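You operate a simulated robot arm through the tools that you are given. There is no shell and no other tool. Be economical: measure what you need, move in short steps, check, and stop when the job is done.

You run a simulated robot arm. Do the job below in one go: nothing can be reset, and whatever is moved stays where it is left.

JOB
Print RECEIVED on the yellow slip and put it in the green rack.
Fine: on the low cupboards; leave the printer on, its dial at RECEIVED.

Only the result counts: the job must be done as asked and must still hold three seconds after the hand-in. Knocking over, shifting, dropping, spilling or breaking anything else fails it.

ROBOT AND FRAMES
A 7-joint arm with a two-finger parallel gripper, fixed in place. Base frame: the origin is at the foot of the arm, x ahead of it, y to its left, z up; the work surface is at about z = 0.75. Lengths are in m, angles in rad, forces in N, time in s.
Its first joint turns from -2.897 to 2.897 rad. Payload 4.4 kg.
Tool frame: the origin (TCP) lies between the finger pads and is the grasp point; the fingertips stand 0.023 m ahead of it; z points along the fingers, y is the line along which they close. The gripper opens to 0.094 m. The fingers are 0.038 m wide and 0.01 m thick; the gripper's body (0.054 by 0.096 m) begins 0.039 m behind the TCP.
Orientation is that of the tool frame in the base frame, as [roll, pitch, yaw] about the fixed x, y, z axes, in that order (R = Rz(yaw) Ry(pitch) Rx(roll)). With the fingers straight down and closing along the base's y, the tool's x points along the base's -x, its y along +y and its z along -z.

CONTROLS
- The arm moves only by the tool move_arm. Its arguments are lists of equal length, an entry for each row: "dp": the shift along the base's x, y, z in m, a list of three; "turn": the turn, a rotation vector about the base's x, y, z in rad, a list of three. In form: {"dp": [[tx, ty, tz], ...], "turn": [[wx, wy, wz], ...]}. A call has 1 to 12 rows; each row shifts and turns the commanded pose from where the row before left it. "jaw" is the opening, from 0 (shut) to 1 (fully open), set as the call begins (left out, the last holds). Rows are played at 5 a second. More than 0.05 m and 0.15 rad between two rows, or a gripper value outside its range, and nothing of the call is played. Where a pose cannot be reached the arm comes as near as it can. A force on the tool above 90 N (or 10 N above the force at the start of the call, whichever is more), or a blocked arm, ends the call early, and 0.2 s more pass. Each finger travels about 0.072 m/s and halts on what it meets, pressing with about 25 N; the grip force reading is that of the motor and also rises with nothing between the fingers. The clock runs only during rows and for 0.2 s after the last one: add rows that do not move to give the fingers time. It gives the time, the measured TCP pose, the force on the tool (base axes), the opening and the grip force at its end, in the units of the frame above (readings bear some noise), with the torque about the TCP (base axes, N m) and any sound that the robot's microphone picked up, and new pictures: "pictures" is both (left out), scene, wrist or none.
- Cameras (640 x 400 px; columns grow to the right, rows downward): "scene" is fixed at [0.2302, 0.6601, 1.5586]; the picture's right is [-0.78, -0.63, 0.00], its down [-0.39, 0.49, -0.78] and it looks along [0.49, -0.61, -0.63] (base axes); focal length 360 px, centre (320, 200). "wrist" rides on the gripper at [0.086, 0.016, -0.074] in the tool frame; the picture's right is [-0.18, 0.98, 0.00], its down [-0.58, -0.11, -0.81] and it looks along [-0.79, -0.15, 0.59] (tool axes); focal length 243 px, centre (320, 200). There is no depth. A picture from a camera that has moved, and an enlarged one, comes with that camera's place and axes in the base frame and with its lens. The place of the scene camera against the robot may be out by one fixed shift of up to 0.018 m in any direction.
- close_up(camera, box): a new picture of the part [left, top, right, bottom] of that camera's present view, enlarged. The clock stands still meanwhile.
- close_job(): hands the job in; it is judged then, once.

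Work in short steps. Places have to be worked out from the pictures, the camera data and where the tool is seen: move nearer, look again, correct. Check each grasp and each placing, and mend what went wrong. You have 120 turns and 200 pictures in all, those below and enlarged ones among them. Open the gripper and draw the arm clear of the work before you hand the job in, unless the task says otherwise; then end with one line.

The tools are called after "Call:" by a JSON object that holds its "name" and its "arguments". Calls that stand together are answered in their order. move_arm: Moves the arm, as the interface text tells. Its arguments: {"type":"object","properties":{"dp":{"type":"array"},"turn":{"type":"array"},"jaw":{"type":"number"},"pictures":{"type":"string","enum":["both","scene","wrist","none"]}},"required":["dp","turn"]} The other tools are called the same way: close_up (camera, box) takes an enlarged picture of a part of a camera's view; close_job () hands the job in.

At the start:

```text
clock: 0.0
eef_pos: [0.6501, 0.0139, 1.1619]
orientation: [-3.14, 0.002, -3.14]
contact_force: [-0.3, 0.0, 0.1]
torque: [0.0, 0.01, -0.01]
opening: 0.0938
gripper_force: 0.0
```

scene: 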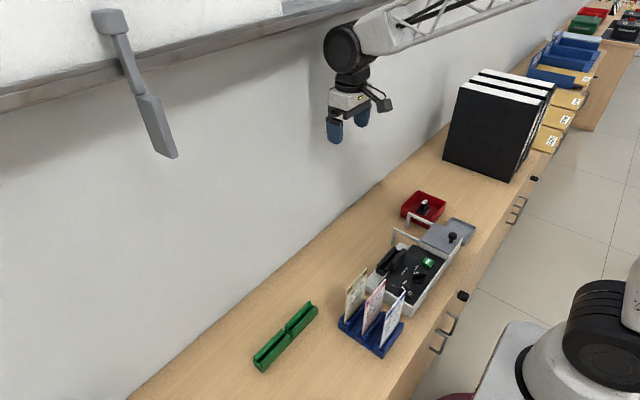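
wrist: 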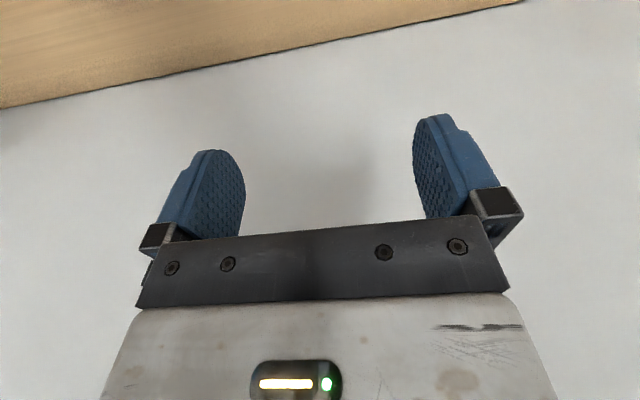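

The scene shows a printer, a blue rack with three slips, and a green rack. I'll enlarge these before moving.

Call:
{"name": "close_up", "arguments": {"camera": "scene", "box": [320, 180, 480, 280]}}

Call:
{"name": "close_up", "arguments": {"camera": "scene", "box": [240, 260, 440, 385]}}

Call:
{"name": "close_up", "arguments": {"camera": "scene", "box": [360, 220, 472, 290]}}

```text
4.00 times, centred on (400, 230) of scene
camera zoom: at [0.2302, 0.6601, 1.5586], right [-0.78, -0.63, 0.0], down [-0.39, 0.49, -0.78], along [0.49, -0.61, -0.63], focal length 1441 px, centre (0, 80)
```

zoom: 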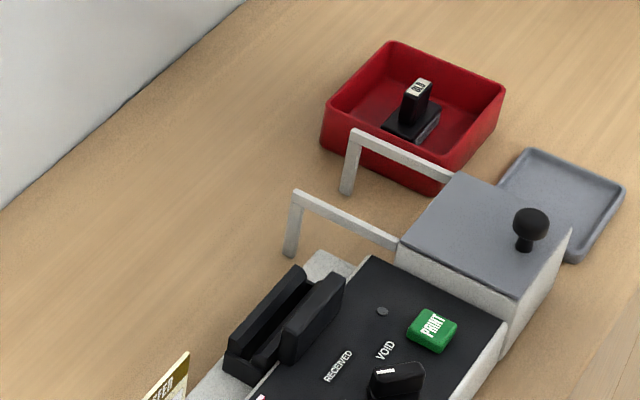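

```text
3.20 times, centred on (340, 322) of scene
camera zoom: at [0.2302, 0.6601, 1.5586], right [-0.78, -0.63, 0.0], down [-0.39, 0.49, -0.78], along [0.49, -0.61, -0.63], focal length 1153 px, centre (256, -192)
```

zoom: 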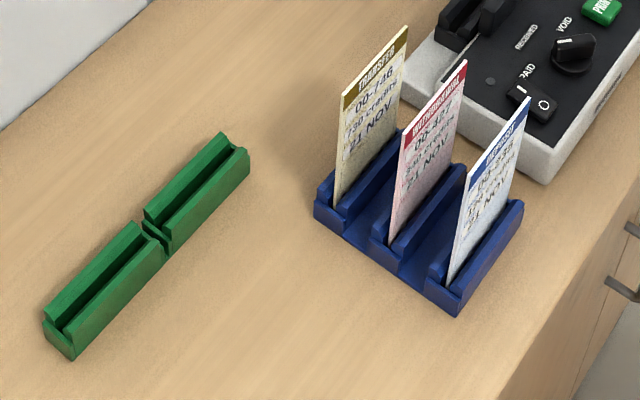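

```text
5.71 times, centred on (416, 255) of scene
camera zoom: at [0.2302, 0.6601, 1.5586], right [-0.78, -0.63, 0.0], down [-0.39, 0.49, -0.78], along [0.49, -0.61, -0.63], focal length 2059 px, centre (-229, -114)
```

zoom: 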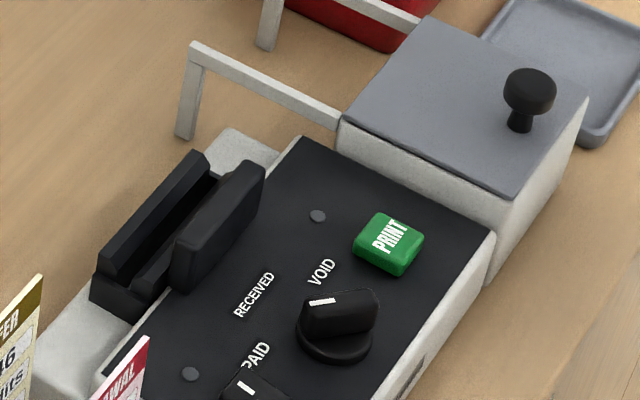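

Positions estimated: printer about (0.43, 0.0), blue rack about (0.44, 0.21), green rack about (0.59, 0.35). I'll turn the tool by -90° about z so that it closes along x, and look along -y at the printer from above.

Call:
{"name": "move_arm", "arguments": {"dp": [[-0.02, 0.02, 0], [-0.02, 0.02, 0], [-0.02, 0.02, 0], [-0.02, 0.02, 0], [-0.02, 0.02, 0], [-0.02, 0.02, 0], [-0.02, 0.02, 0], [-0.02, 0.02, 0], [-0.02, 0.02, 0], [-0.02, 0.02, 0], [-0.02, 0.02, 0], [0, 0, 0]], "turn": [[0, 0, -0.1428], [0, 0, -0.1428], [0, 0, -0.1428], [0, 0, -0.1428], [0, 0, -0.1428], [0, 0, -0.1428], [0, 0, -0.1428], [0, 0, -0.1428], [0, 0, -0.1428], [0, 0, -0.1428], [0, 0, -0.1428], [0, 0, 0]]}}

Call:
{"name": "close_up", "arguments": {"camera": "scene", "box": [395, 175, 475, 225]}}

```text
clock: 2.6
eef_pos: [0.4305, 0.2355, 1.1625]
orientation: [3.14, -0.001, 1.571]
contact_force: [0.1, 1.7, 0.2]
torque: [0.01, 0.02, 0.0]
opening: 0.0938
gripper_force: 0.0
camera wrist: at [0.4463, 0.3217, 1.2376], right [0.98, -0.18, 0.0], down [-0.11, -0.58, 0.81], along [-0.15, -0.79, -0.59], focal length 243 px, centre (320, 200)
```

scene: 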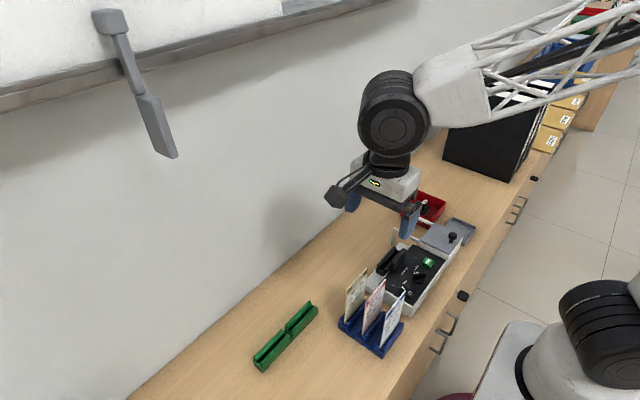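
wrist: 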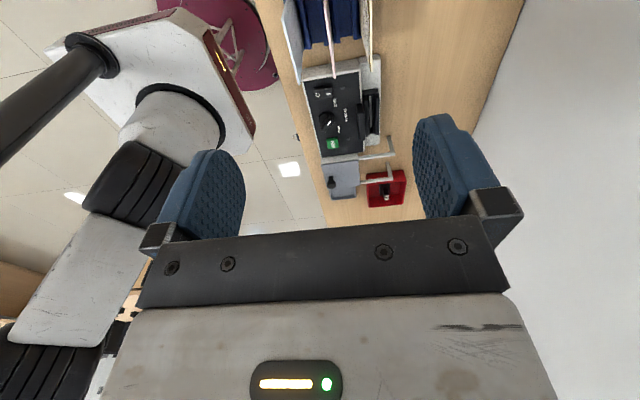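

```text
8.00 times, centred on (435, 200) of scene
camera zoom: at [0.2302, 0.6601, 1.5586], right [-0.78, -0.63, 0.0], down [-0.39, 0.49, -0.78], along [0.49, -0.61, -0.63], focal length 2882 px, centre (-600, 200)
```

zoom: 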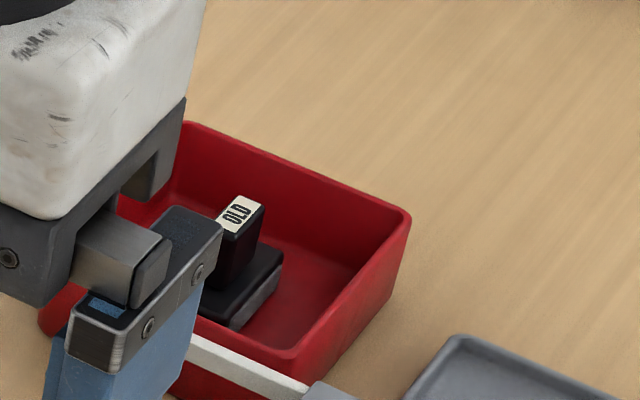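

The wrist view is upside down but clear. I'll enlarge the printer and the blue rack.

Call:
{"name": "close_up", "arguments": {"camera": "wrist", "box": [280, 40, 440, 140]}}

Call:
{"name": "close_up", "arguments": {"camera": "wrist", "box": [296, 120, 424, 200]}}

```text
4.00 times, centred on (360, 90) of wrist
camera zoom: at [0.4463, 0.3217, 1.2376], right [0.98, -0.18, 0.0], down [-0.11, -0.58, 0.81], along [-0.15, -0.79, -0.59], focal length 970 px, centre (160, 640)
```

zoom: 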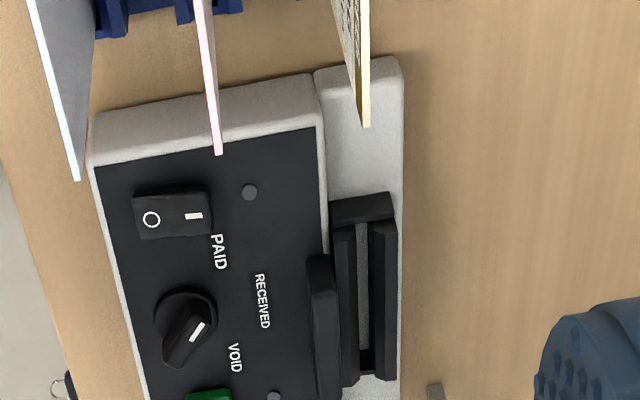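

```text
5.00 times, centred on (360, 160) of wrist
camera zoom: at [0.4463, 0.3217, 1.2376], right [0.98, -0.18, 0.0], down [-0.11, -0.58, 0.81], along [-0.15, -0.79, -0.59], focal length 1213 px, centre (120, 400)
```

zoom: 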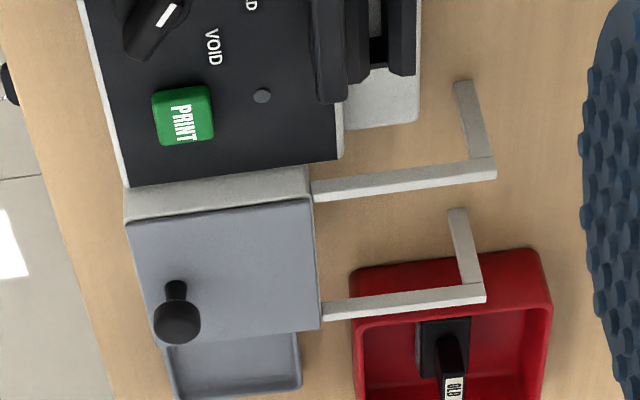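

The printer has a rocker switch (I/O), a dial, a PRINT button and a slot on the far side. I'll move in for a closer look at the states of the switch and dial.

Call:
{"name": "move_arm", "arguments": {"dp": [[-0.002, -0.03, -0.035], [-0.002, -0.03, -0.035], [-0.002, -0.03, -0.035], [-0.002, -0.025, -0.03], [-0.002, -0.02, -0.025], [0, 0, 0]], "turn": [[0, 0, 0], [0, 0, 0], [0, 0, 0], [0, 0, 0], [0, 0, 0], [0, 0, 0]], "pictures": "wrist"}}

Call:
{"name": "close_up", "arguments": {"camera": "wrist", "box": [240, 20, 432, 140]}}

```text
clock: 4.0
eef_pos: [0.4196, 0.0993, 1.002]
orientation: [-3.141, 0.001, 1.572]
contact_force: [0.1, 0.1, 0.1]
torque: [0.02, 0.0, -0.02]
opening: 0.0938
gripper_force: 0.1
camera wrist: at [0.4353, 0.1865, 1.0765], right [0.98, -0.18, 0.0], down [-0.11, -0.58, 0.81], along [-0.15, -0.79, -0.59], focal length 243 px, centre (320, 200)
```

wrist: 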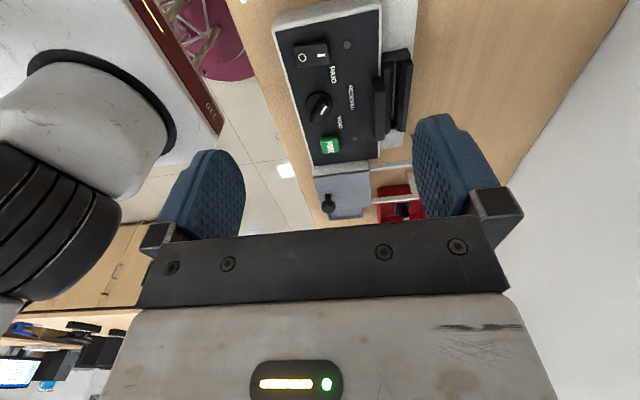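

```text
3.33 times, centred on (336, 80) of wrist
camera zoom: at [0.4353, 0.1865, 1.0765], right [0.98, -0.18, 0.0], down [-0.11, -0.58, 0.81], along [-0.15, -0.79, -0.59], focal length 809 px, centre (267, 600)
```

zoom: 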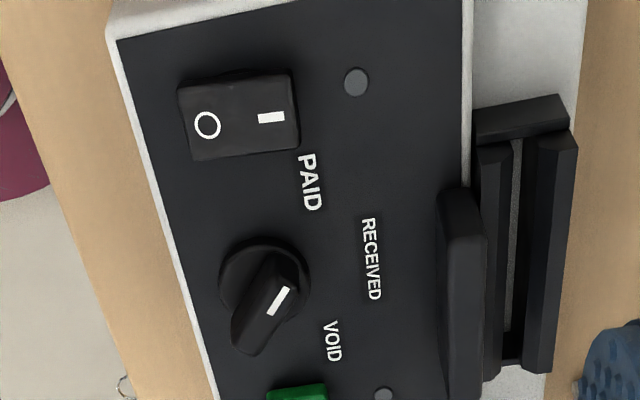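

The dial points at PAID (about 55° from RECEIVED), and the rocker is probably off. I'll turn the tool back, so the camera sits on the robot side clear of the slips, close the jaw and hover over the I side of the switch.

Call:
{"name": "move_arm", "arguments": {"dp": [[0.001, -0.002, -0.005], [0.001, -0.002, -0.005], [0.001, -0.002, -0.005], [0.001, -0.002, -0.005], [0.001, -0.002, -0.005], [0.001, -0.002, -0.005], [0.001, -0.002, -0.005], [0.001, -0.002, -0.005], [0.001, -0.002, -0.005], [0.001, -0.001, -0.005], [0.001, 0, -0.005], [0, 0, 0]], "turn": [[0, 0, 0.1428], [0, 0, 0.1428], [0, 0, 0.1428], [0, 0, 0.1428], [0, 0, 0.1428], [0, 0, 0.1428], [0, 0, 0.1428], [0, 0, 0.1428], [0, 0, 0.1428], [0, 0, 0.1428], [0, 0, 0.1428], [0, 0, 0]], "jaw": 0}}

Call:
{"name": "close_up", "arguments": {"camera": "wrist", "box": [240, 60, 432, 180]}}

```text
clock: 6.6
eef_pos: [0.4321, 0.082, 0.9462]
orientation: [-3.141, 0.0, -3.139]
contact_force: [0.1, -0.2, 0.1]
torque: [0.0, -0.01, 0.01]
opening: 0.0001
gripper_force: 25.2
camera wrist: at [0.3446, 0.0971, 1.022], right [0.18, 0.98, 0.0], down [0.58, -0.11, 0.81], along [0.79, -0.15, -0.59], focal length 243 px, centre (320, 200)
```

scene: 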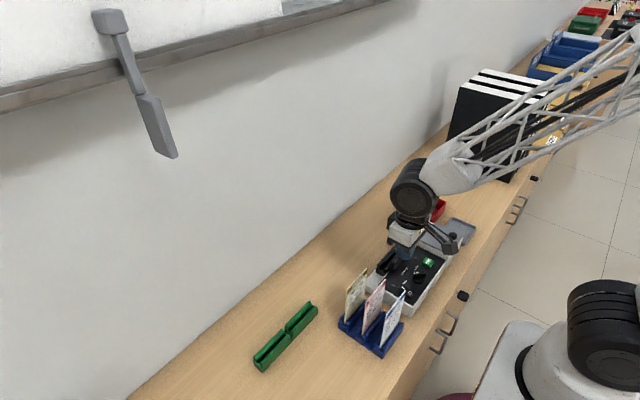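
wrist: 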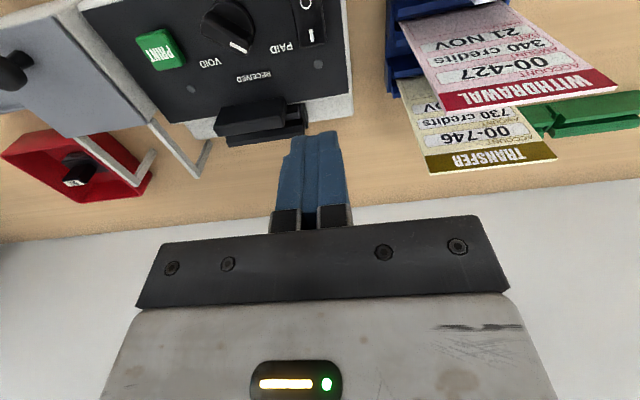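

```text
3.33 times, centred on (336, 120) of wrist
camera zoom: at [0.3446, 0.0971, 1.022], right [0.18, 0.98, 0.0], down [0.58, -0.11, 0.81], along [0.79, -0.15, -0.59], focal length 809 px, centre (267, 467)
```

zoom: 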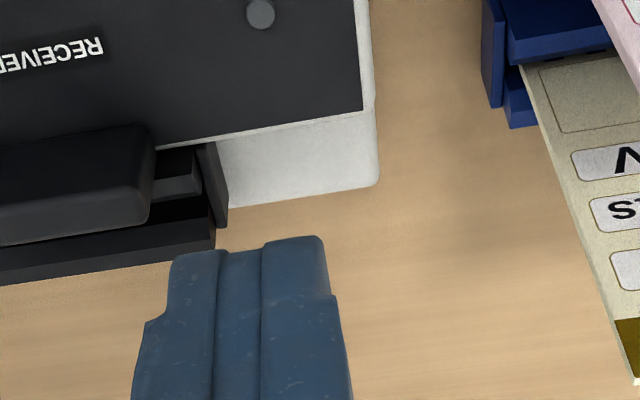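

The I mark comes out at about (0.416, 0.077, 0.813). I'll go down over it and look again before pressing.

Call:
{"name": "move_arm", "arguments": {"dp": [[0, -0.001, -0.03], [0, -0.001, -0.03], [0, -0.001, -0.02], [0, 0, 0]], "turn": [[0, 0, 0], [0, 0, 0], [0, 0, 0], [0, 0, 0]]}}

Call:
{"name": "close_up", "arguments": {"camera": "scene", "box": [376, 230, 456, 280]}}

Call:
{"name": "close_up", "arguments": {"camera": "wrist", "box": [224, 60, 416, 180]}}

```text
clock: 7.6
eef_pos: [0.4328, 0.077, 0.8645]
orientation: [-3.14, 0.001, 3.141]
contact_force: [0.6, 0.2, -0.4]
torque: [-0.03, -0.02, -0.04]
opening: 0.0001
gripper_force: 24.9
camera wrist: at [0.3458, 0.0928, 0.9407], right [0.18, 0.98, 0.0], down [0.58, -0.11, 0.81], along [0.79, -0.15, -0.59], focal length 243 px, centre (320, 200)
```

scene: 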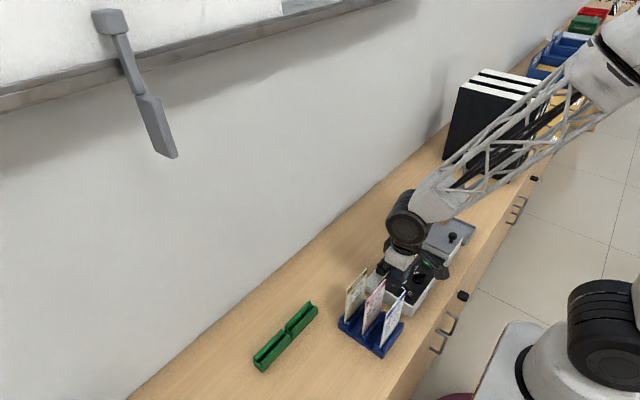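
wrist: 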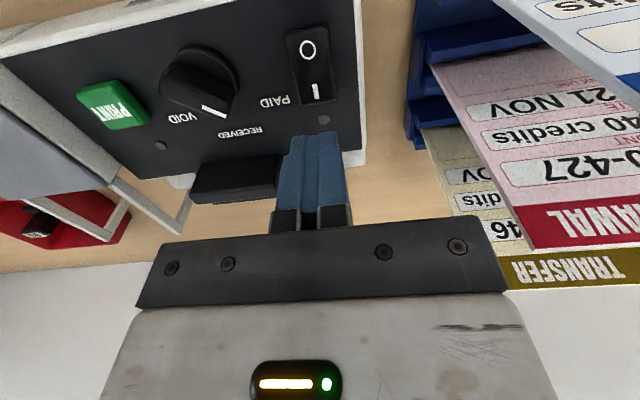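

```text
8.00 times, centred on (416, 255) of scene
camera zoom: at [0.2302, 0.6601, 1.5586], right [-0.78, -0.63, 0.0], down [-0.39, 0.49, -0.78], along [0.49, -0.61, -0.63], focal length 2882 px, centre (-448, -240)
```

zoom: 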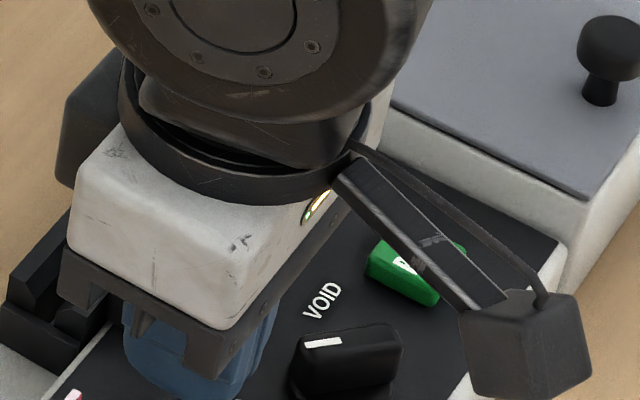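

```text
3.33 times, centred on (320, 120) of wrist
camera zoom: at [0.3458, 0.0928, 0.9407], right [0.18, 0.98, 0.0], down [0.58, -0.11, 0.81], along [0.79, -0.15, -0.59], focal length 809 px, centre (320, 467)
```

zoom: 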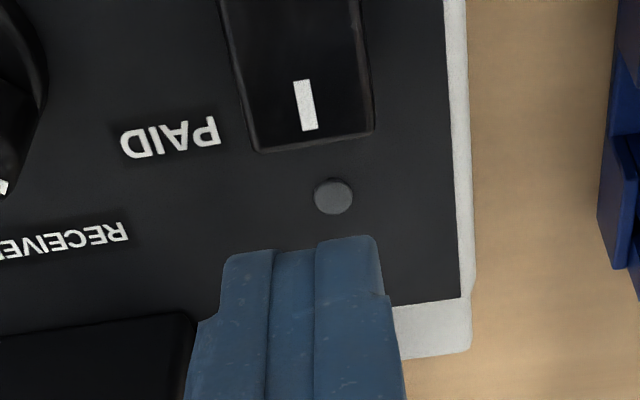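

Triangulated: I mark at z≈0.814 and O mark at z≈0.795, so O is pressed and the printer is off. I'll press the I end down in small steps.

Call:
{"name": "move_arm", "arguments": {"dp": [[-0.004, 0, -0.012], [0, 0, -0.009], [0, 0, -0.006], [0, 0, -0.006], [0, 0, -0.005], [0, 0, 0]], "turn": [[0, 0, 0], [0, 0, 0], [0, 0, 0], [0, 0, 0], [0, 0, 0], [0, 0, 0]], "pictures": "wrist"}}

```text
clock: 8.7
eef_pos: [0.4282, 0.0772, 0.835]
orientation: [3.142, 0.005, 3.14]
contact_force: [-0.2, -0.3, 2.7]
torque: [-0.03, 0.04, 0.01]
opening: 0.0
gripper_force: 24.7
stopped in row 5: the force on the tool passed its limit at 116 N (the readings are from after the stop); the commanded pose is now the measured one
camera wrist: at [0.3419, 0.0942, 0.9094], right [0.18, 0.98, 0.0], down [0.58, -0.11, 0.81], along [0.8, -0.15, -0.59], focal length 243 px, centre (320, 200)
```

wrist: 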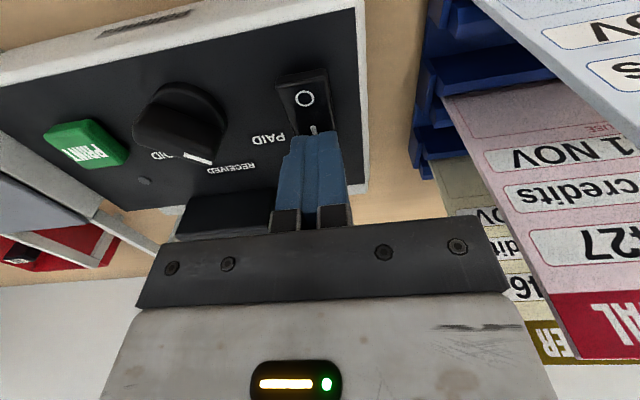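

The press stopped on force and the rocker appears to have flipped. I'll lift and check the switch and lamp.

Call:
{"name": "move_arm", "arguments": {"dp": [[0, 0, 0.03], [0, 0, 0.03], [0, 0, 0]], "turn": [[0, 0, 0], [0, 0, 0], [0, 0, 0]], "pictures": "wrist"}}

Call:
{"name": "close_up", "arguments": {"camera": "wrist", "box": [160, 20, 416, 180]}}

```text
clock: 9.5
eef_pos: [0.4289, 0.0803, 0.8944]
orientation: [3.138, 0.006, 3.141]
contact_force: [0.4, 0.1, -0.2]
torque: [0.01, -0.01, 0.0]
opening: 0.0002
gripper_force: 25.4
camera wrist: at [0.3406, 0.0953, 0.9696], right [0.18, 0.98, 0.0], down [0.58, -0.11, 0.81], along [0.8, -0.15, -0.59], focal length 243 px, centre (320, 200)
```

wrist: 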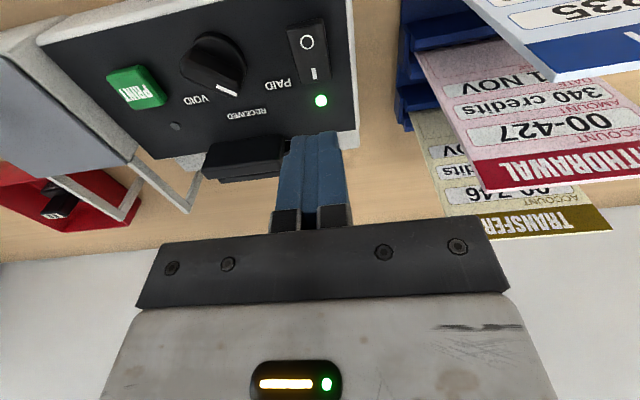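

```text
2.50 times, centred on (288, 100) of wrist
camera zoom: at [0.3406, 0.0953, 0.9696], right [0.18, 0.98, 0.0], down [0.58, -0.11, 0.81], along [0.8, -0.15, -0.59], focal length 606 px, centre (400, 450)
```

zoom: 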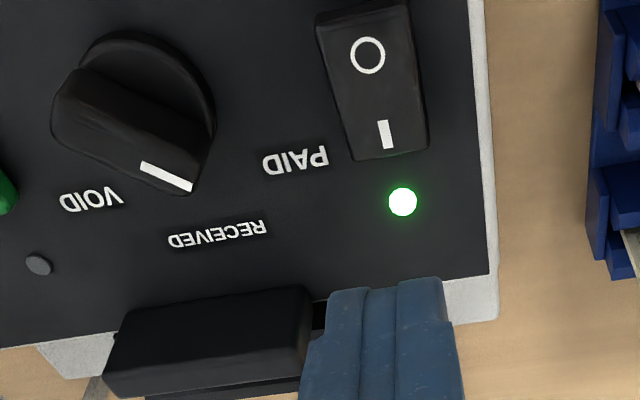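

The green lamp is lit, so the power is on. The dial axis comes out at about (0.402, 0.0165), bar top z≈0.818. I'll turn the tool +0.95 to straddle the bar and hover above it.

Call:
{"name": "move_arm", "arguments": {"dp": [[-0.004, -0.009, 0], [-0.004, -0.009, 0], [-0.004, -0.009, 0], [-0.004, -0.009, 0], [-0.004, -0.009, 0], [-0.004, -0.009, 0], [-0.003, -0.0098, -0.01], [0, 0, 0]], "turn": [[0, 0, 0.1357], [0, 0, 0.1357], [0, 0, 0.1357], [0, 0, 0.1357], [0, 0, 0.1357], [0, 0, 0.1357], [0, 0, 0.1357], [0, 0, 0]], "jaw": 0.45, "pictures": "both"}}

Call:
{"name": "close_up", "arguments": {"camera": "wrist", "box": [224, 60, 416, 180]}}

```text
clock: 11.3
eef_pos: [0.4025, 0.0135, 0.8822]
orientation: [3.14, 0.006, -2.19]
contact_force: [-0.1, -0.7, 0.0]
torque: [0.01, 0.0, 0.03]
opening: 0.0422
gripper_force: 0.1
camera wrist: at [0.3386, -0.0475, 0.9588], right [-0.69, 0.72, 0.0], down [0.42, 0.41, 0.81], along [0.58, 0.56, -0.59], focal length 243 px, centre (320, 200)
```

scene: 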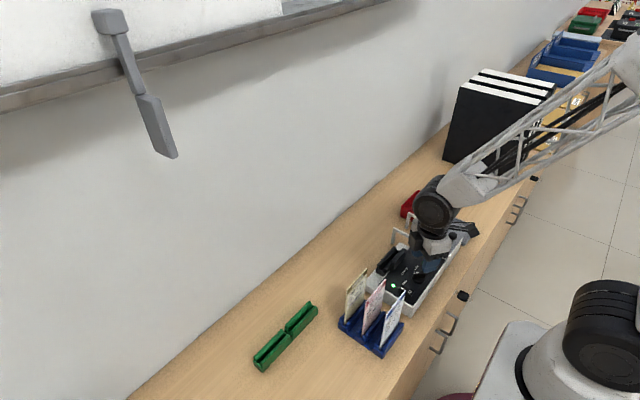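
wrist: 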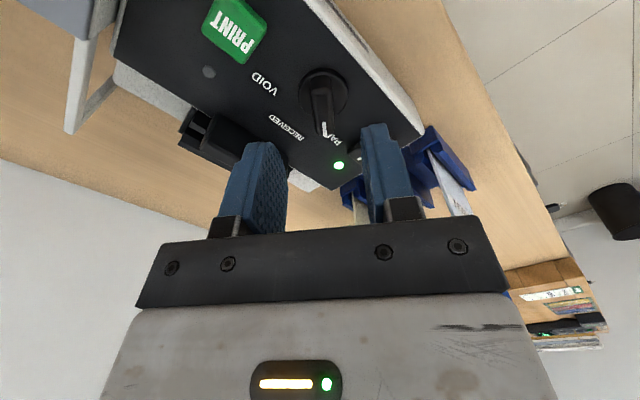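

```text
3.33 times, centred on (320, 120) of wrist
camera zoom: at [0.3386, -0.0475, 0.9588], right [-0.69, 0.72, 0.0], down [0.42, 0.41, 0.81], along [0.58, 0.56, -0.59], focal length 809 px, centre (320, 467)
```

zoom: 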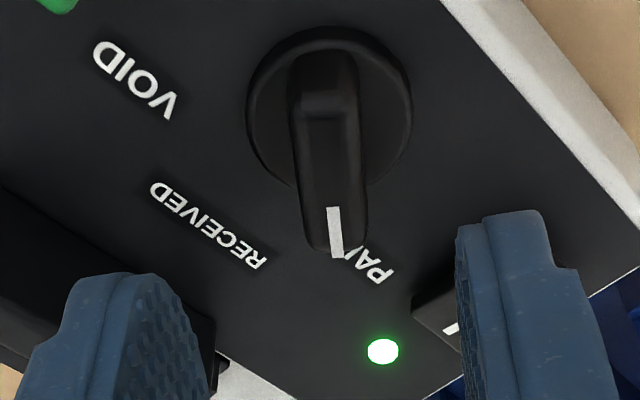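

The dial axis is confirmed at (0.402, 0.016), with the bar in line with the tool. I'll go down and grip it.

Call:
{"name": "move_arm", "arguments": {"dp": [[0, 0.0022, -0.018], [0, 0, -0.018], [0, 0, -0.014], [0, 0, 0]], "turn": [[0, 0, 0], [0, 0, 0], [0, 0, 0], [0, 0, 0]], "pictures": "wrist"}}

```text
clock: 12.3
eef_pos: [0.4034, 0.0171, 0.8348]
orientation: [-3.141, 0.004, -2.191]
contact_force: [0.1, -0.3, -0.5]
torque: [0.03, -0.02, -0.03]
opening: 0.0423
gripper_force: 0.0
camera wrist: at [0.3389, -0.0445, 0.9097], right [-0.69, 0.72, 0.0], down [0.42, 0.41, 0.81], along [0.58, 0.56, -0.59], focal length 243 px, centre (320, 200)
```

wrist: 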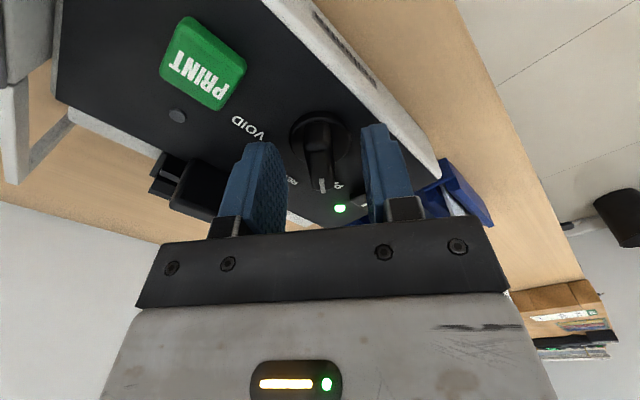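

Aligned; I'll lower slightly more and close on the bar.

Call:
{"name": "move_arm", "arguments": {"dp": [[0, 0, -0.004], [0, 0, -0.002], [0, 0, 0]], "turn": [[0, 0, 0], [0, 0, 0], [0, 0, 0]], "pictures": "none"}}

Call:
{"name": "move_arm", "arguments": {"dp": [[0, 0, 0], [0, 0, 0], [0, 0, 0], [0, 0, 0]], "turn": [[0, 0, 0], [0, 0, 0], [0, 0, 0], [0, 0, 0]], "jaw": 0, "pictures": "wrist"}}

```text
clock: 13.1
eef_pos: [0.4023, 0.0152, 0.8291]
orientation: [3.14, 0.005, -2.19]
contact_force: [0.0, -0.9, 0.6]
torque: [0.03, -0.02, 0.0]
opening: 0.0424
gripper_force: 0.1
```

```text
clock: 14.1
eef_pos: [0.4025, 0.017, 0.8283]
orientation: [3.141, 0.004, -2.189]
contact_force: [13.3, -12.2, -2.5]
torque: [-0.3, -0.28, -0.01]
opening: 0.0317
gripper_force: 45.3
camera wrist: at [0.3385, -0.0448, 0.9037], right [-0.69, 0.72, 0.0], down [0.42, 0.41, 0.81], along [0.58, 0.56, -0.59], focal length 243 px, centre (320, 200)
```

wrist: 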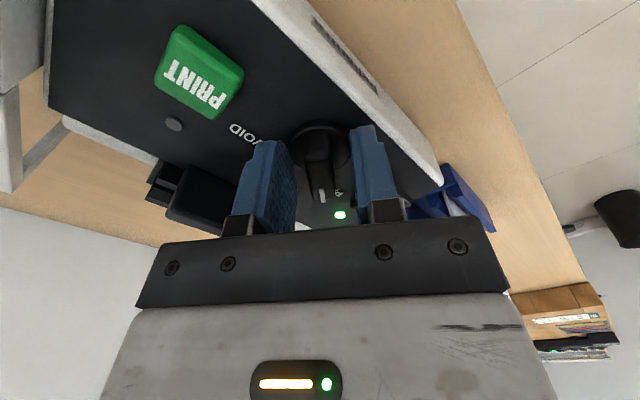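

The fingers stopped at 0.032, one touching the dial's round base rather than the bar. I'll reopen, rise 5 mm and close again.

Call:
{"name": "move_arm", "arguments": {"dp": [[0, 0, 0], [0, 0, 0.005], [0, 0, 0]], "turn": [[0, 0, 0], [0, 0, 0], [0, 0, 0]], "jaw": 0.45, "pictures": "none"}}

Call:
{"name": "move_arm", "arguments": {"dp": [[0, 0, 0], [0, 0, 0], [0, 0, 0], [0, 0, 0]], "turn": [[0, 0, 0], [0, 0, 0], [0, 0, 0], [0, 0, 0]], "jaw": 0, "pictures": "wrist"}}

```text
clock: 14.9
eef_pos: [0.4003, 0.0163, 0.8338]
orientation: [3.139, 0.007, -2.191]
contact_force: [0.4, -0.7, 0.1]
torque: [-0.02, -0.02, 0.01]
opening: 0.0423
gripper_force: 0.1
```

```text
clock: 15.9
eef_pos: [0.4037, 0.0164, 0.8332]
orientation: [-3.141, 0.006, -2.192]
contact_force: [16.4, -7.8, -6.7]
torque: [0.29, -0.81, -1.4]
opening: 0.0147
gripper_force: 44.4
camera wrist: at [0.3382, -0.045, 0.9083], right [-0.69, 0.72, 0.0], down [0.42, 0.41, 0.81], along [0.58, 0.56, -0.59], focal length 243 px, centre (320, 200)
```

wrist: 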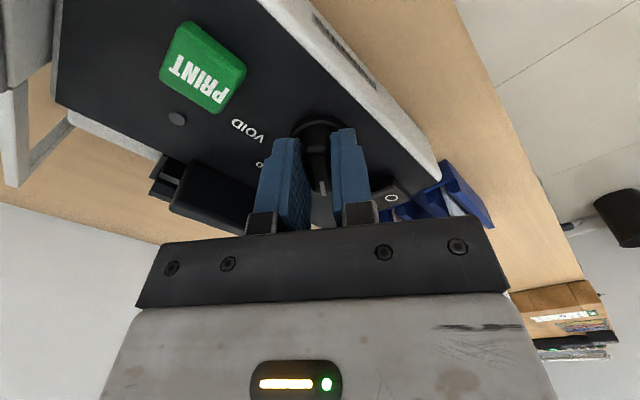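

The bar is gripped (0.0147), slightly off centre. I'll nudge 2 mm to centre, then turn -0.95 rad to RECEIVED.

Call:
{"name": "move_arm", "arguments": {"dp": [[0.0015, -0.001, 0], [0, 0, 0], [0, 0, 0], [0, 0, 0], [0, 0, 0], [0, 0, 0], [0, 0, 0], [0, 0, 0], [0, 0, 0], [0, 0, 0]], "turn": [[0, 0, 0], [0, 0, -0.12], [0, 0, -0.12], [0, 0, -0.12], [0, 0, -0.12], [0, 0, -0.12], [0, 0, -0.12], [0, 0, -0.12], [0, 0, -0.12], [0, 0, 0]], "pictures": "wrist"}}

```text
clock: 16.9
eef_pos: [0.4021, 0.0164, 0.8337]
orientation: [3.138, 0.001, -2.479]
contact_force: [-19.4, 20.1, 23.9]
torque: [-0.09, 0.85, 0.09]
opening: 0.0127
gripper_force: 45.6
stopped in row 4: the force on the tool passed its limit at 97 N (the readings are from after the stop); the commanded pose is now the measured one
camera wrist: at [0.323, -0.0247, 0.9086], right [-0.46, 0.89, 0.0], down [0.53, 0.27, 0.81], along [0.72, 0.37, -0.59], focal length 243 px, centre (320, 200)
```

wrist: 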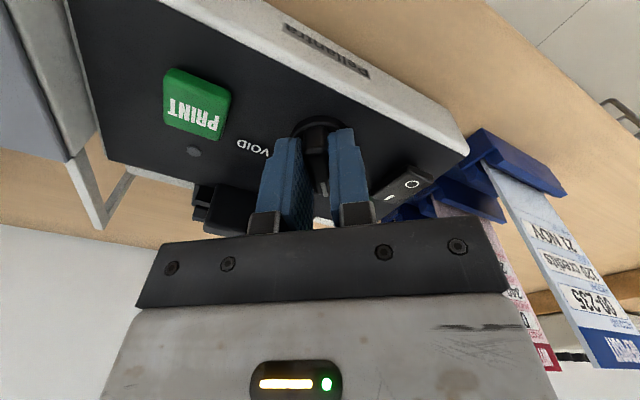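

The turn began but side force built up from the tight grip. I'll slacken the jaw slightly so the fingers turn the bar without side load, and continue.

Call:
{"name": "move_arm", "arguments": {"dp": [[0, 0, 0], [0, 0, 0.001], [0, 0, 0], [0, 0, 0], [0, 0, 0], [0, 0, 0]], "turn": [[0, 0, 0], [0, 0, 0], [0, 0, -0.08], [0, 0, -0.08], [0, 0, -0.08], [0, 0, 0]], "jaw": 0.18, "pictures": "wrist"}}

```text
clock: 18.3
eef_pos: [0.403, 0.0147, 0.8349]
orientation: [3.138, 0.001, -2.719]
contact_force: [-0.3, 0.0, 0.2]
torque: [-0.01, 0.02, 0.01]
opening: 0.0171
gripper_force: 0.3
camera wrist: at [0.3164, -0.0053, 0.9099], right [-0.23, 0.97, 0.0], down [0.57, 0.14, 0.81], along [0.78, 0.19, -0.59], focal length 243 px, centre (320, 200)
```

wrist: 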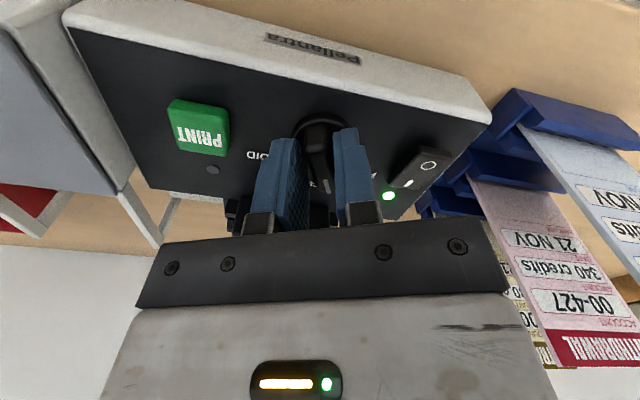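

No side load now and the bar follows. I'll turn on to about yaw π.

Call:
{"name": "move_arm", "arguments": {"dp": [[0, 0, 0], [0, 0, 0], [0, 0, 0], [0, 0, 0], [0, 0, 0], [0, 0, 0]], "turn": [[0, 0, -0.09], [0, 0, -0.09], [0, 0, -0.09], [0, 0, -0.09], [0, 0, -0.08], [0, 0, 0]], "pictures": "wrist"}}

Call:
{"name": "close_up", "arguments": {"camera": "wrist", "box": [224, 90, 416, 210]}}

```text
clock: 19.7
eef_pos: [0.4019, 0.0151, 0.8348]
orientation: [3.137, 0.001, 3.122]
contact_force: [0.4, 0.2, -0.5]
torque: [-0.01, -0.02, 0.0]
opening: 0.017
gripper_force: 0.2
camera wrist: at [0.3151, 0.033, 0.9095], right [0.2, 0.98, 0.0], down [0.58, -0.12, 0.81], along [0.79, -0.16, -0.59], focal length 243 px, centre (320, 200)
```

wrist: 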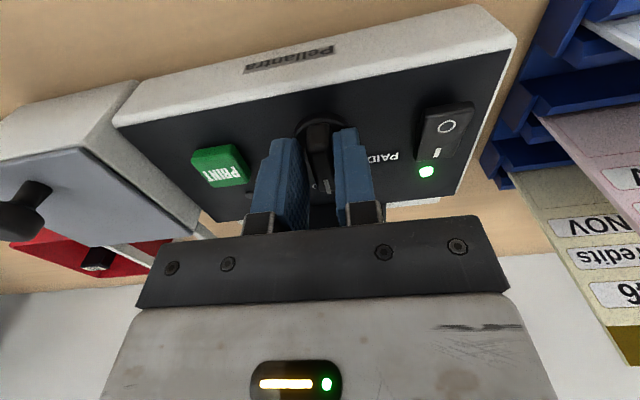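

```text
3.33 times, centred on (320, 150) of wrist
camera zoom: at [0.3151, 0.033, 0.9095], right [0.2, 0.98, 0.0], down [0.58, -0.12, 0.81], along [0.79, -0.16, -0.59], focal length 809 px, centre (320, 367)
```

zoom: 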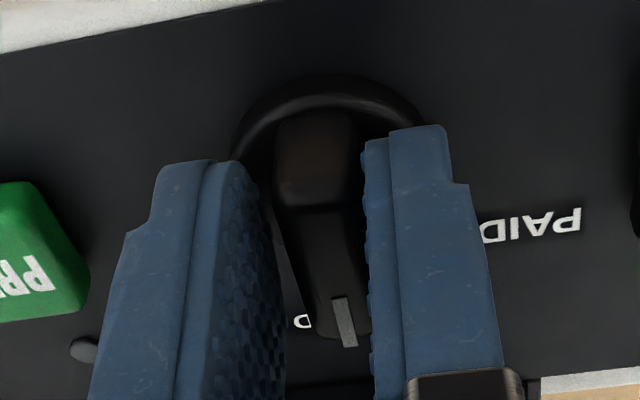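

The bar lags slightly within the slack; I'll narrow the jaw to line it up, then open and lift to check.

Call:
{"name": "move_arm", "arguments": {"dp": [[0, 0, 0], [0, 0, 0], [0, 0, 0]], "turn": [[0, 0, 0], [0, 0, 0], [0, 0, 0]], "jaw": 0.137, "pictures": "none"}}

Call:
{"name": "move_arm", "arguments": {"dp": [[0, 0, 0], [0, 0, 0], [0, 0, 0.025], [0, 0, 0.035], [0, 0, 0]], "turn": [[0, 0, 0], [0, 0, 0], [0, 0, 0], [0, 0, 0], [0, 0, 0]], "jaw": 0.4, "pictures": "wrist"}}

Call:
{"name": "close_up", "arguments": {"camera": "wrist", "box": [224, 40, 416, 160]}}

```text
clock: 20.5
eef_pos: [0.4017, 0.0156, 0.8343]
orientation: [3.138, 0.002, 3.125]
contact_force: [0.6, 8.3, 0.2]
torque: [0.05, 0.13, 0.0]
opening: 0.0167
gripper_force: 4.3
```

```text
clock: 21.7
eef_pos: [0.4011, 0.0157, 0.8931]
orientation: [3.137, 0.003, 3.123]
contact_force: [-0.4, -0.7, 0.0]
torque: [0.01, 0.0, 0.0]
opening: 0.0375
gripper_force: 0.1
camera wrist: at [0.3154, 0.0331, 0.9694], right [0.2, 0.98, 0.0], down [0.58, -0.12, 0.81], along [0.79, -0.16, -0.59], focal length 243 px, centre (320, 200)
```

wrist: 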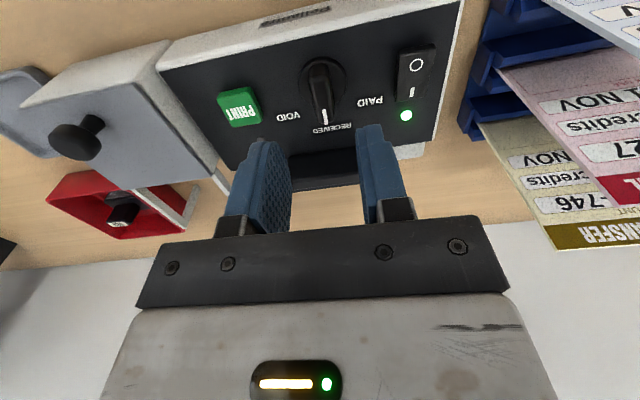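

```text
3.33 times, centred on (320, 100) of wrist
camera zoom: at [0.3154, 0.0331, 0.9694], right [0.2, 0.98, 0.0], down [0.58, -0.12, 0.81], along [0.79, -0.16, -0.59], focal length 809 px, centre (320, 533)
```

zoom: 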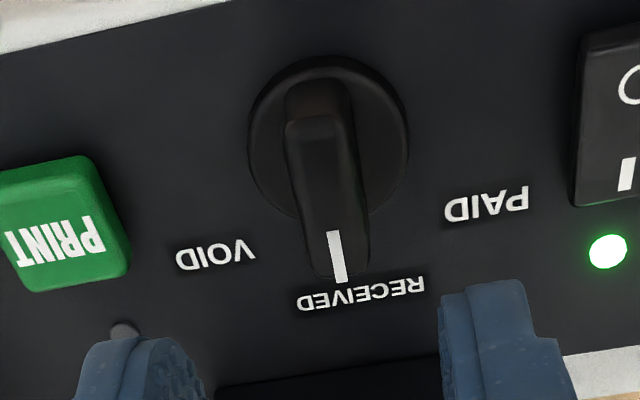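

The mark points at RECEIVED (within about 1°). Next I'll rise, turn the tool to close along x with the camera on the -y side, and look at the slips.

Call:
{"name": "move_arm", "arguments": {"dp": [[0, 0, 0.02], [0, 0, 0.02], [0, 0, 0.02], [0, 0, 0.02], [0.01, 0, 0.02], [0.01, 0, 0.02], [0.01, 0, 0.01], [0.01, 0.01, 0], [0.01, 0.02, 0], [0.005, 0.02, 0], [0.005, 0.02, 0], [0, 0, 0]], "turn": [[0, 0, 0.1445], [0, 0, 0.1445], [0, 0, 0.1445], [0, 0, 0.1445], [0, 0, 0.1445], [0, 0, 0.1445], [0, 0, 0.1445], [0, 0, 0.1445], [0, 0, 0.1445], [0, 0, 0.1445], [0, 0, 0.1445], [0, 0, 0]], "jaw": 0.4, "pictures": "wrist"}}

Call:
{"name": "close_up", "arguments": {"camera": "wrist", "box": [208, 0, 464, 160]}}

```text
clock: 24.3
eef_pos: [0.4626, 0.0856, 1.0228]
orientation: [3.137, 0.001, -1.571]
contact_force: [0.4, 0.5, 0.2]
torque: [0.0, 0.04, -0.02]
opening: 0.0377
gripper_force: 0.0
camera wrist: at [0.4464, -0.0008, 1.0984], right [-0.98, 0.18, 0.0], down [0.11, 0.58, 0.81], along [0.14, 0.79, -0.59], focal length 243 px, centre (320, 200)
```

wrist: 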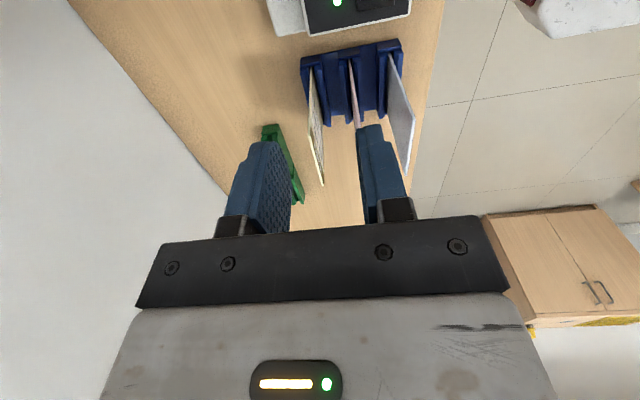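

```text
2.50 times, centred on (336, 80) of wrist
camera zoom: at [0.4464, -0.0008, 1.0984], right [-0.98, 0.18, 0.0], down [0.11, 0.58, 0.81], along [0.14, 0.79, -0.59], focal length 606 px, centre (280, 500)
```

zoom: 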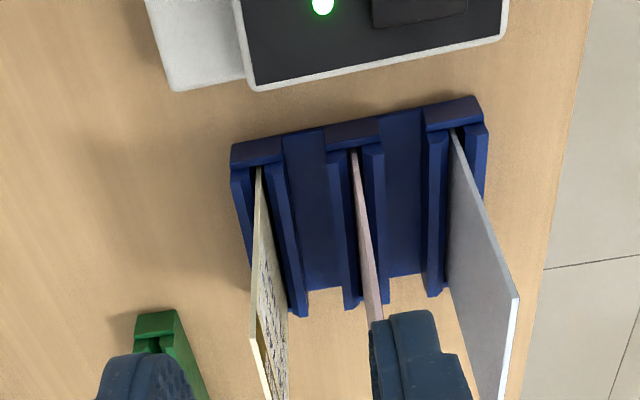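

Yellow slip: plane x≈0.484, y from 0.149 to 0.231, top z≈0.904; the pink one is 0.05 nearer. I'll move above the yellow slip's middle and check.

Call:
{"name": "move_arm", "arguments": {"dp": [[0.007, 0.035, -0.01], [0.007, 0.035, -0.02], [0.007, 0.034, -0.03], [0, 0, 0]], "turn": [[0, 0, 0], [0, 0, 0], [0, 0, 0], [0, 0, 0]], "jaw": 0.45, "pictures": "both"}}

Call:
{"name": "close_up", "arguments": {"camera": "scene", "box": [310, 220, 438, 300]}}

```text
clock: 25.3
eef_pos: [0.4829, 0.1903, 0.9635]
orientation: [3.141, 0.003, -1.568]
contact_force: [-0.4, 0.0, 0.4]
torque: [-0.02, 0.01, 0.04]
opening: 0.0423
gripper_force: 0.0
camera wrist: at [0.4662, 0.1039, 1.0396], right [-0.98, 0.18, 0.0], down [0.11, 0.58, 0.81], along [0.15, 0.79, -0.59], focal length 243 px, centre (320, 200)
```

scene: 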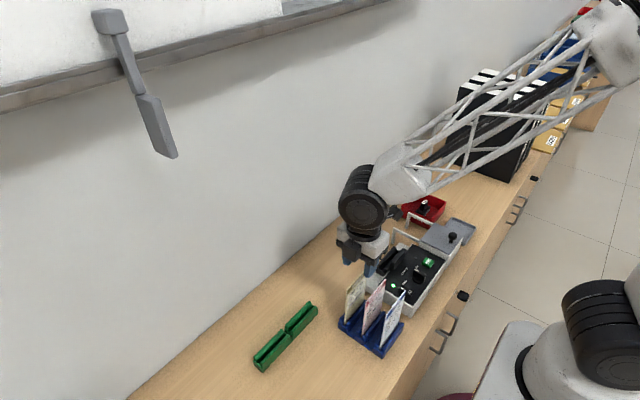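
wrist: 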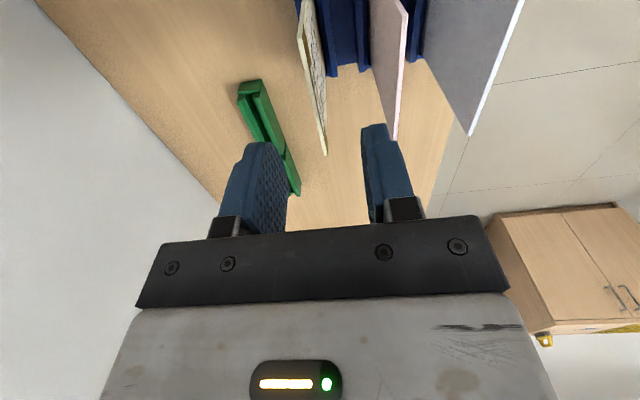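

```text
5.00 times, centred on (374, 260) of scene
camera zoom: at [0.2302, 0.6601, 1.5586], right [-0.78, -0.63, 0.0], down [-0.39, 0.49, -0.78], along [0.49, -0.61, -0.63], focal length 1801 px, centre (50, -100)
```

zoom: 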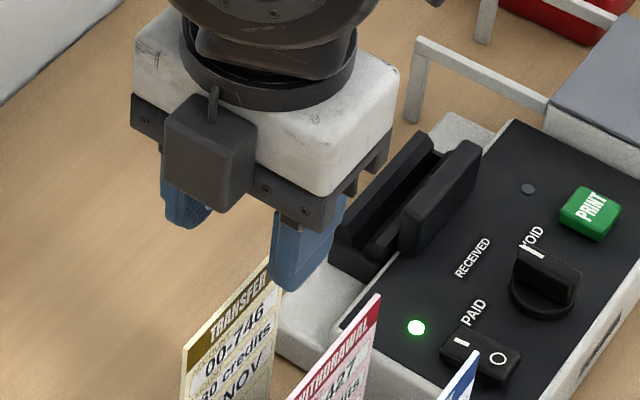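

Slip middle refined to (0.4855, 0.190). I'll descend with the fingers either side of it.

Call:
{"name": "move_arm", "arguments": {"dp": [[0.0025, 0, -0.025], [0, 0, -0.025], [0, 0, -0.02], [0, 0, 0]], "turn": [[0, 0, 0], [0, 0, 0], [0, 0, 0], [0, 0, 0]], "pictures": "both"}}

Call:
{"name": "close_up", "arguments": {"camera": "scene", "box": [310, 240, 438, 320]}}

```text
clock: 26.3
eef_pos: [0.4838, 0.1907, 0.8951]
orientation: [3.141, 0.003, -1.57]
contact_force: [0.5, -0.2, -0.2]
torque: [0.01, -0.02, 0.01]
opening: 0.0422
gripper_force: 0.0
camera wrist: at [0.4686, 0.1034, 0.9696], right [-0.98, 0.18, 0.0], down [0.11, 0.58, 0.81], along [0.15, 0.79, -0.59], focal length 243 px, centre (320, 200)
```

scene: 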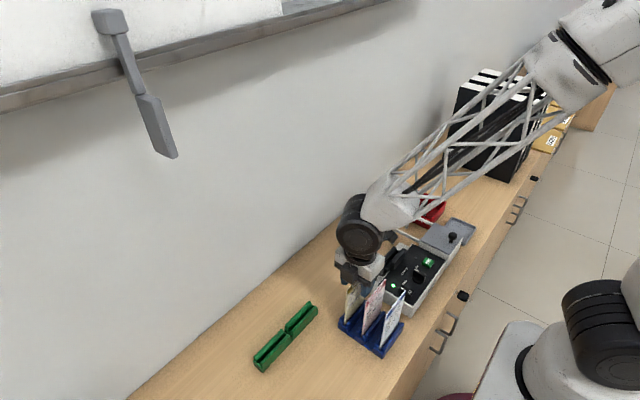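
wrist: 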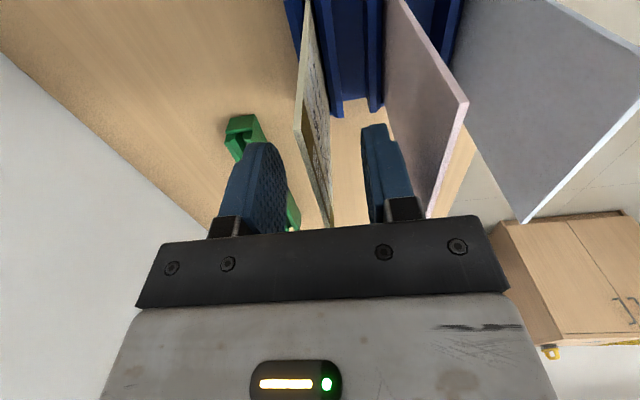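

```text
5.00 times, centred on (374, 280) of scene
camera zoom: at [0.2302, 0.6601, 1.5586], right [-0.78, -0.63, 0.0], down [-0.39, 0.49, -0.78], along [0.49, -0.61, -0.63], focal length 1801 px, centre (50, -200)
```

zoom: 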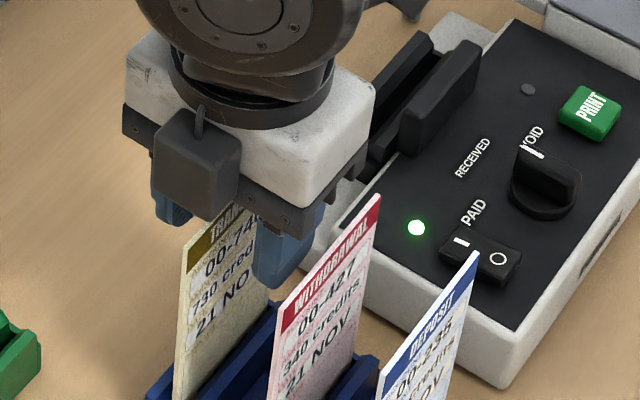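

The slip stands between the fingers, nearly centred. Closing.

Call:
{"name": "move_arm", "arguments": {"dp": [[0.001, 0, 0], [0, 0, 0], [0, 0, 0], [0, 0, 0]], "turn": [[0, 0, 0], [0, 0, 0], [0, 0, 0], [0, 0, 0]], "jaw": 0, "pictures": "wrist"}}

```text
clock: 27.3
eef_pos: [0.4857, 0.1897, 0.8948]
orientation: [3.137, 0.001, -1.569]
contact_force: [-0.6, -0.4, -0.1]
torque: [0.02, -0.03, -0.01]
opening: 0.0016
gripper_force: 25.0
camera wrist: at [0.4698, 0.1033, 0.9696], right [-0.98, 0.18, 0.0], down [0.11, 0.58, 0.81], along [0.15, 0.79, -0.59], focal length 243 px, centre (320, 200)
```

wrist: 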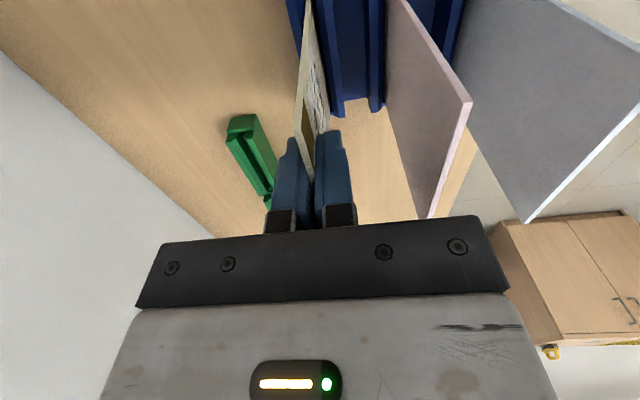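

Slip held (1.6 mm thick, no side force). Lifting straight up.

Call:
{"name": "move_arm", "arguments": {"dp": [[0, 0, 0.02], [0, 0, 0.03], [0, 0, 0.04], [0, 0, 0.04], [0, 0, 0.02], [0, 0, 0]], "turn": [[0, 0, 0], [0, 0, 0], [0, 0, 0], [0, 0, 0], [0, 0, 0], [0, 0, 0]], "pictures": "both"}}

Call:
{"name": "close_up", "arguments": {"camera": "scene", "box": [310, 200, 470, 300]}}

Call:
{"name": "close_up", "arguments": {"camera": "wrist", "box": [220, 0, 412, 120]}}

```text
clock: 28.7
eef_pos: [0.4871, 0.1888, 1.0439]
orientation: [3.138, 0.002, -1.57]
contact_force: [-0.5, 0.3, -0.7]
torque: [-0.03, 0.01, -0.02]
opening: 0.0014
gripper_force: 25.0
camera wrist: at [0.4704, 0.1023, 1.1196], right [-0.98, 0.18, 0.0], down [0.11, 0.58, 0.81], along [0.15, 0.79, -0.59], focal length 243 px, centre (320, 200)
```

scene: 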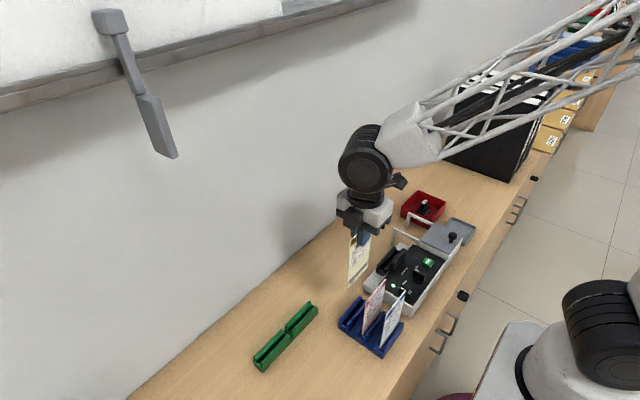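
wrist: 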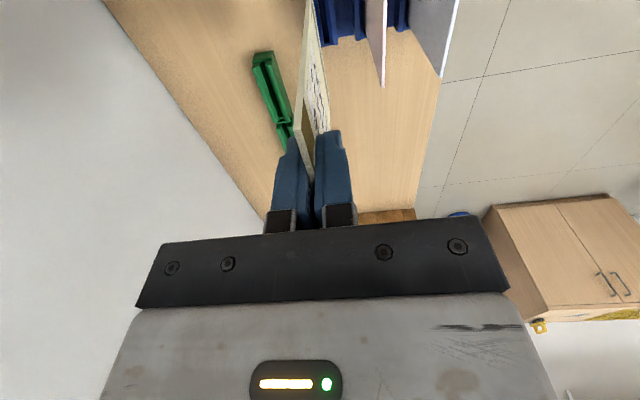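

```text
4.00 times, centred on (390, 250) of scene
camera zoom: at [0.2302, 0.6601, 1.5586], right [-0.78, -0.63, 0.0], down [-0.39, 0.49, -0.78], along [0.49, -0.61, -0.63], focal length 1441 px, centre (40, 0)
```

zoom: 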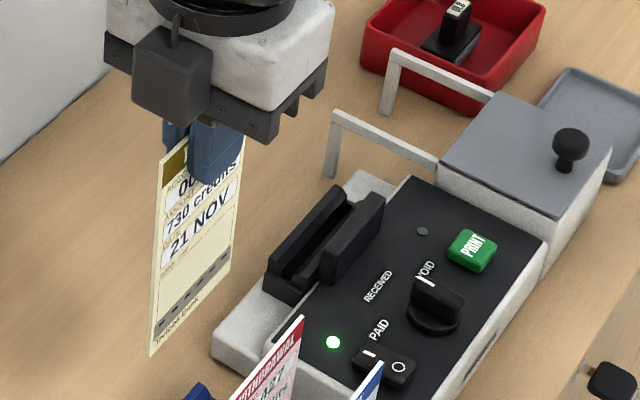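

```text
3.33 times, centred on (316, 60) of wrist
camera zoom: at [0.4704, 0.1023, 1.1196], right [-0.98, 0.18, 0.0], down [0.11, 0.58, 0.81], along [0.15, 0.79, -0.59], focal length 809 px, centre (333, 667)
```

zoom: 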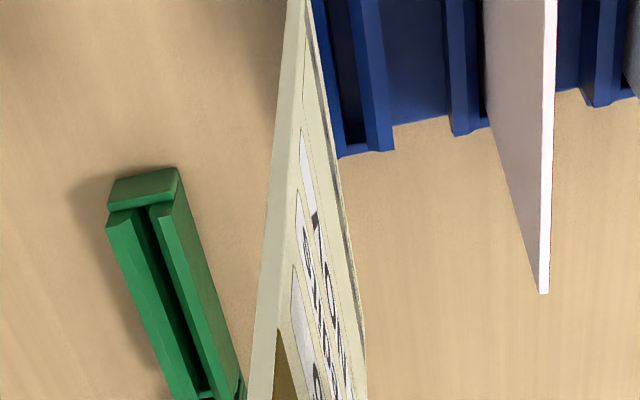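

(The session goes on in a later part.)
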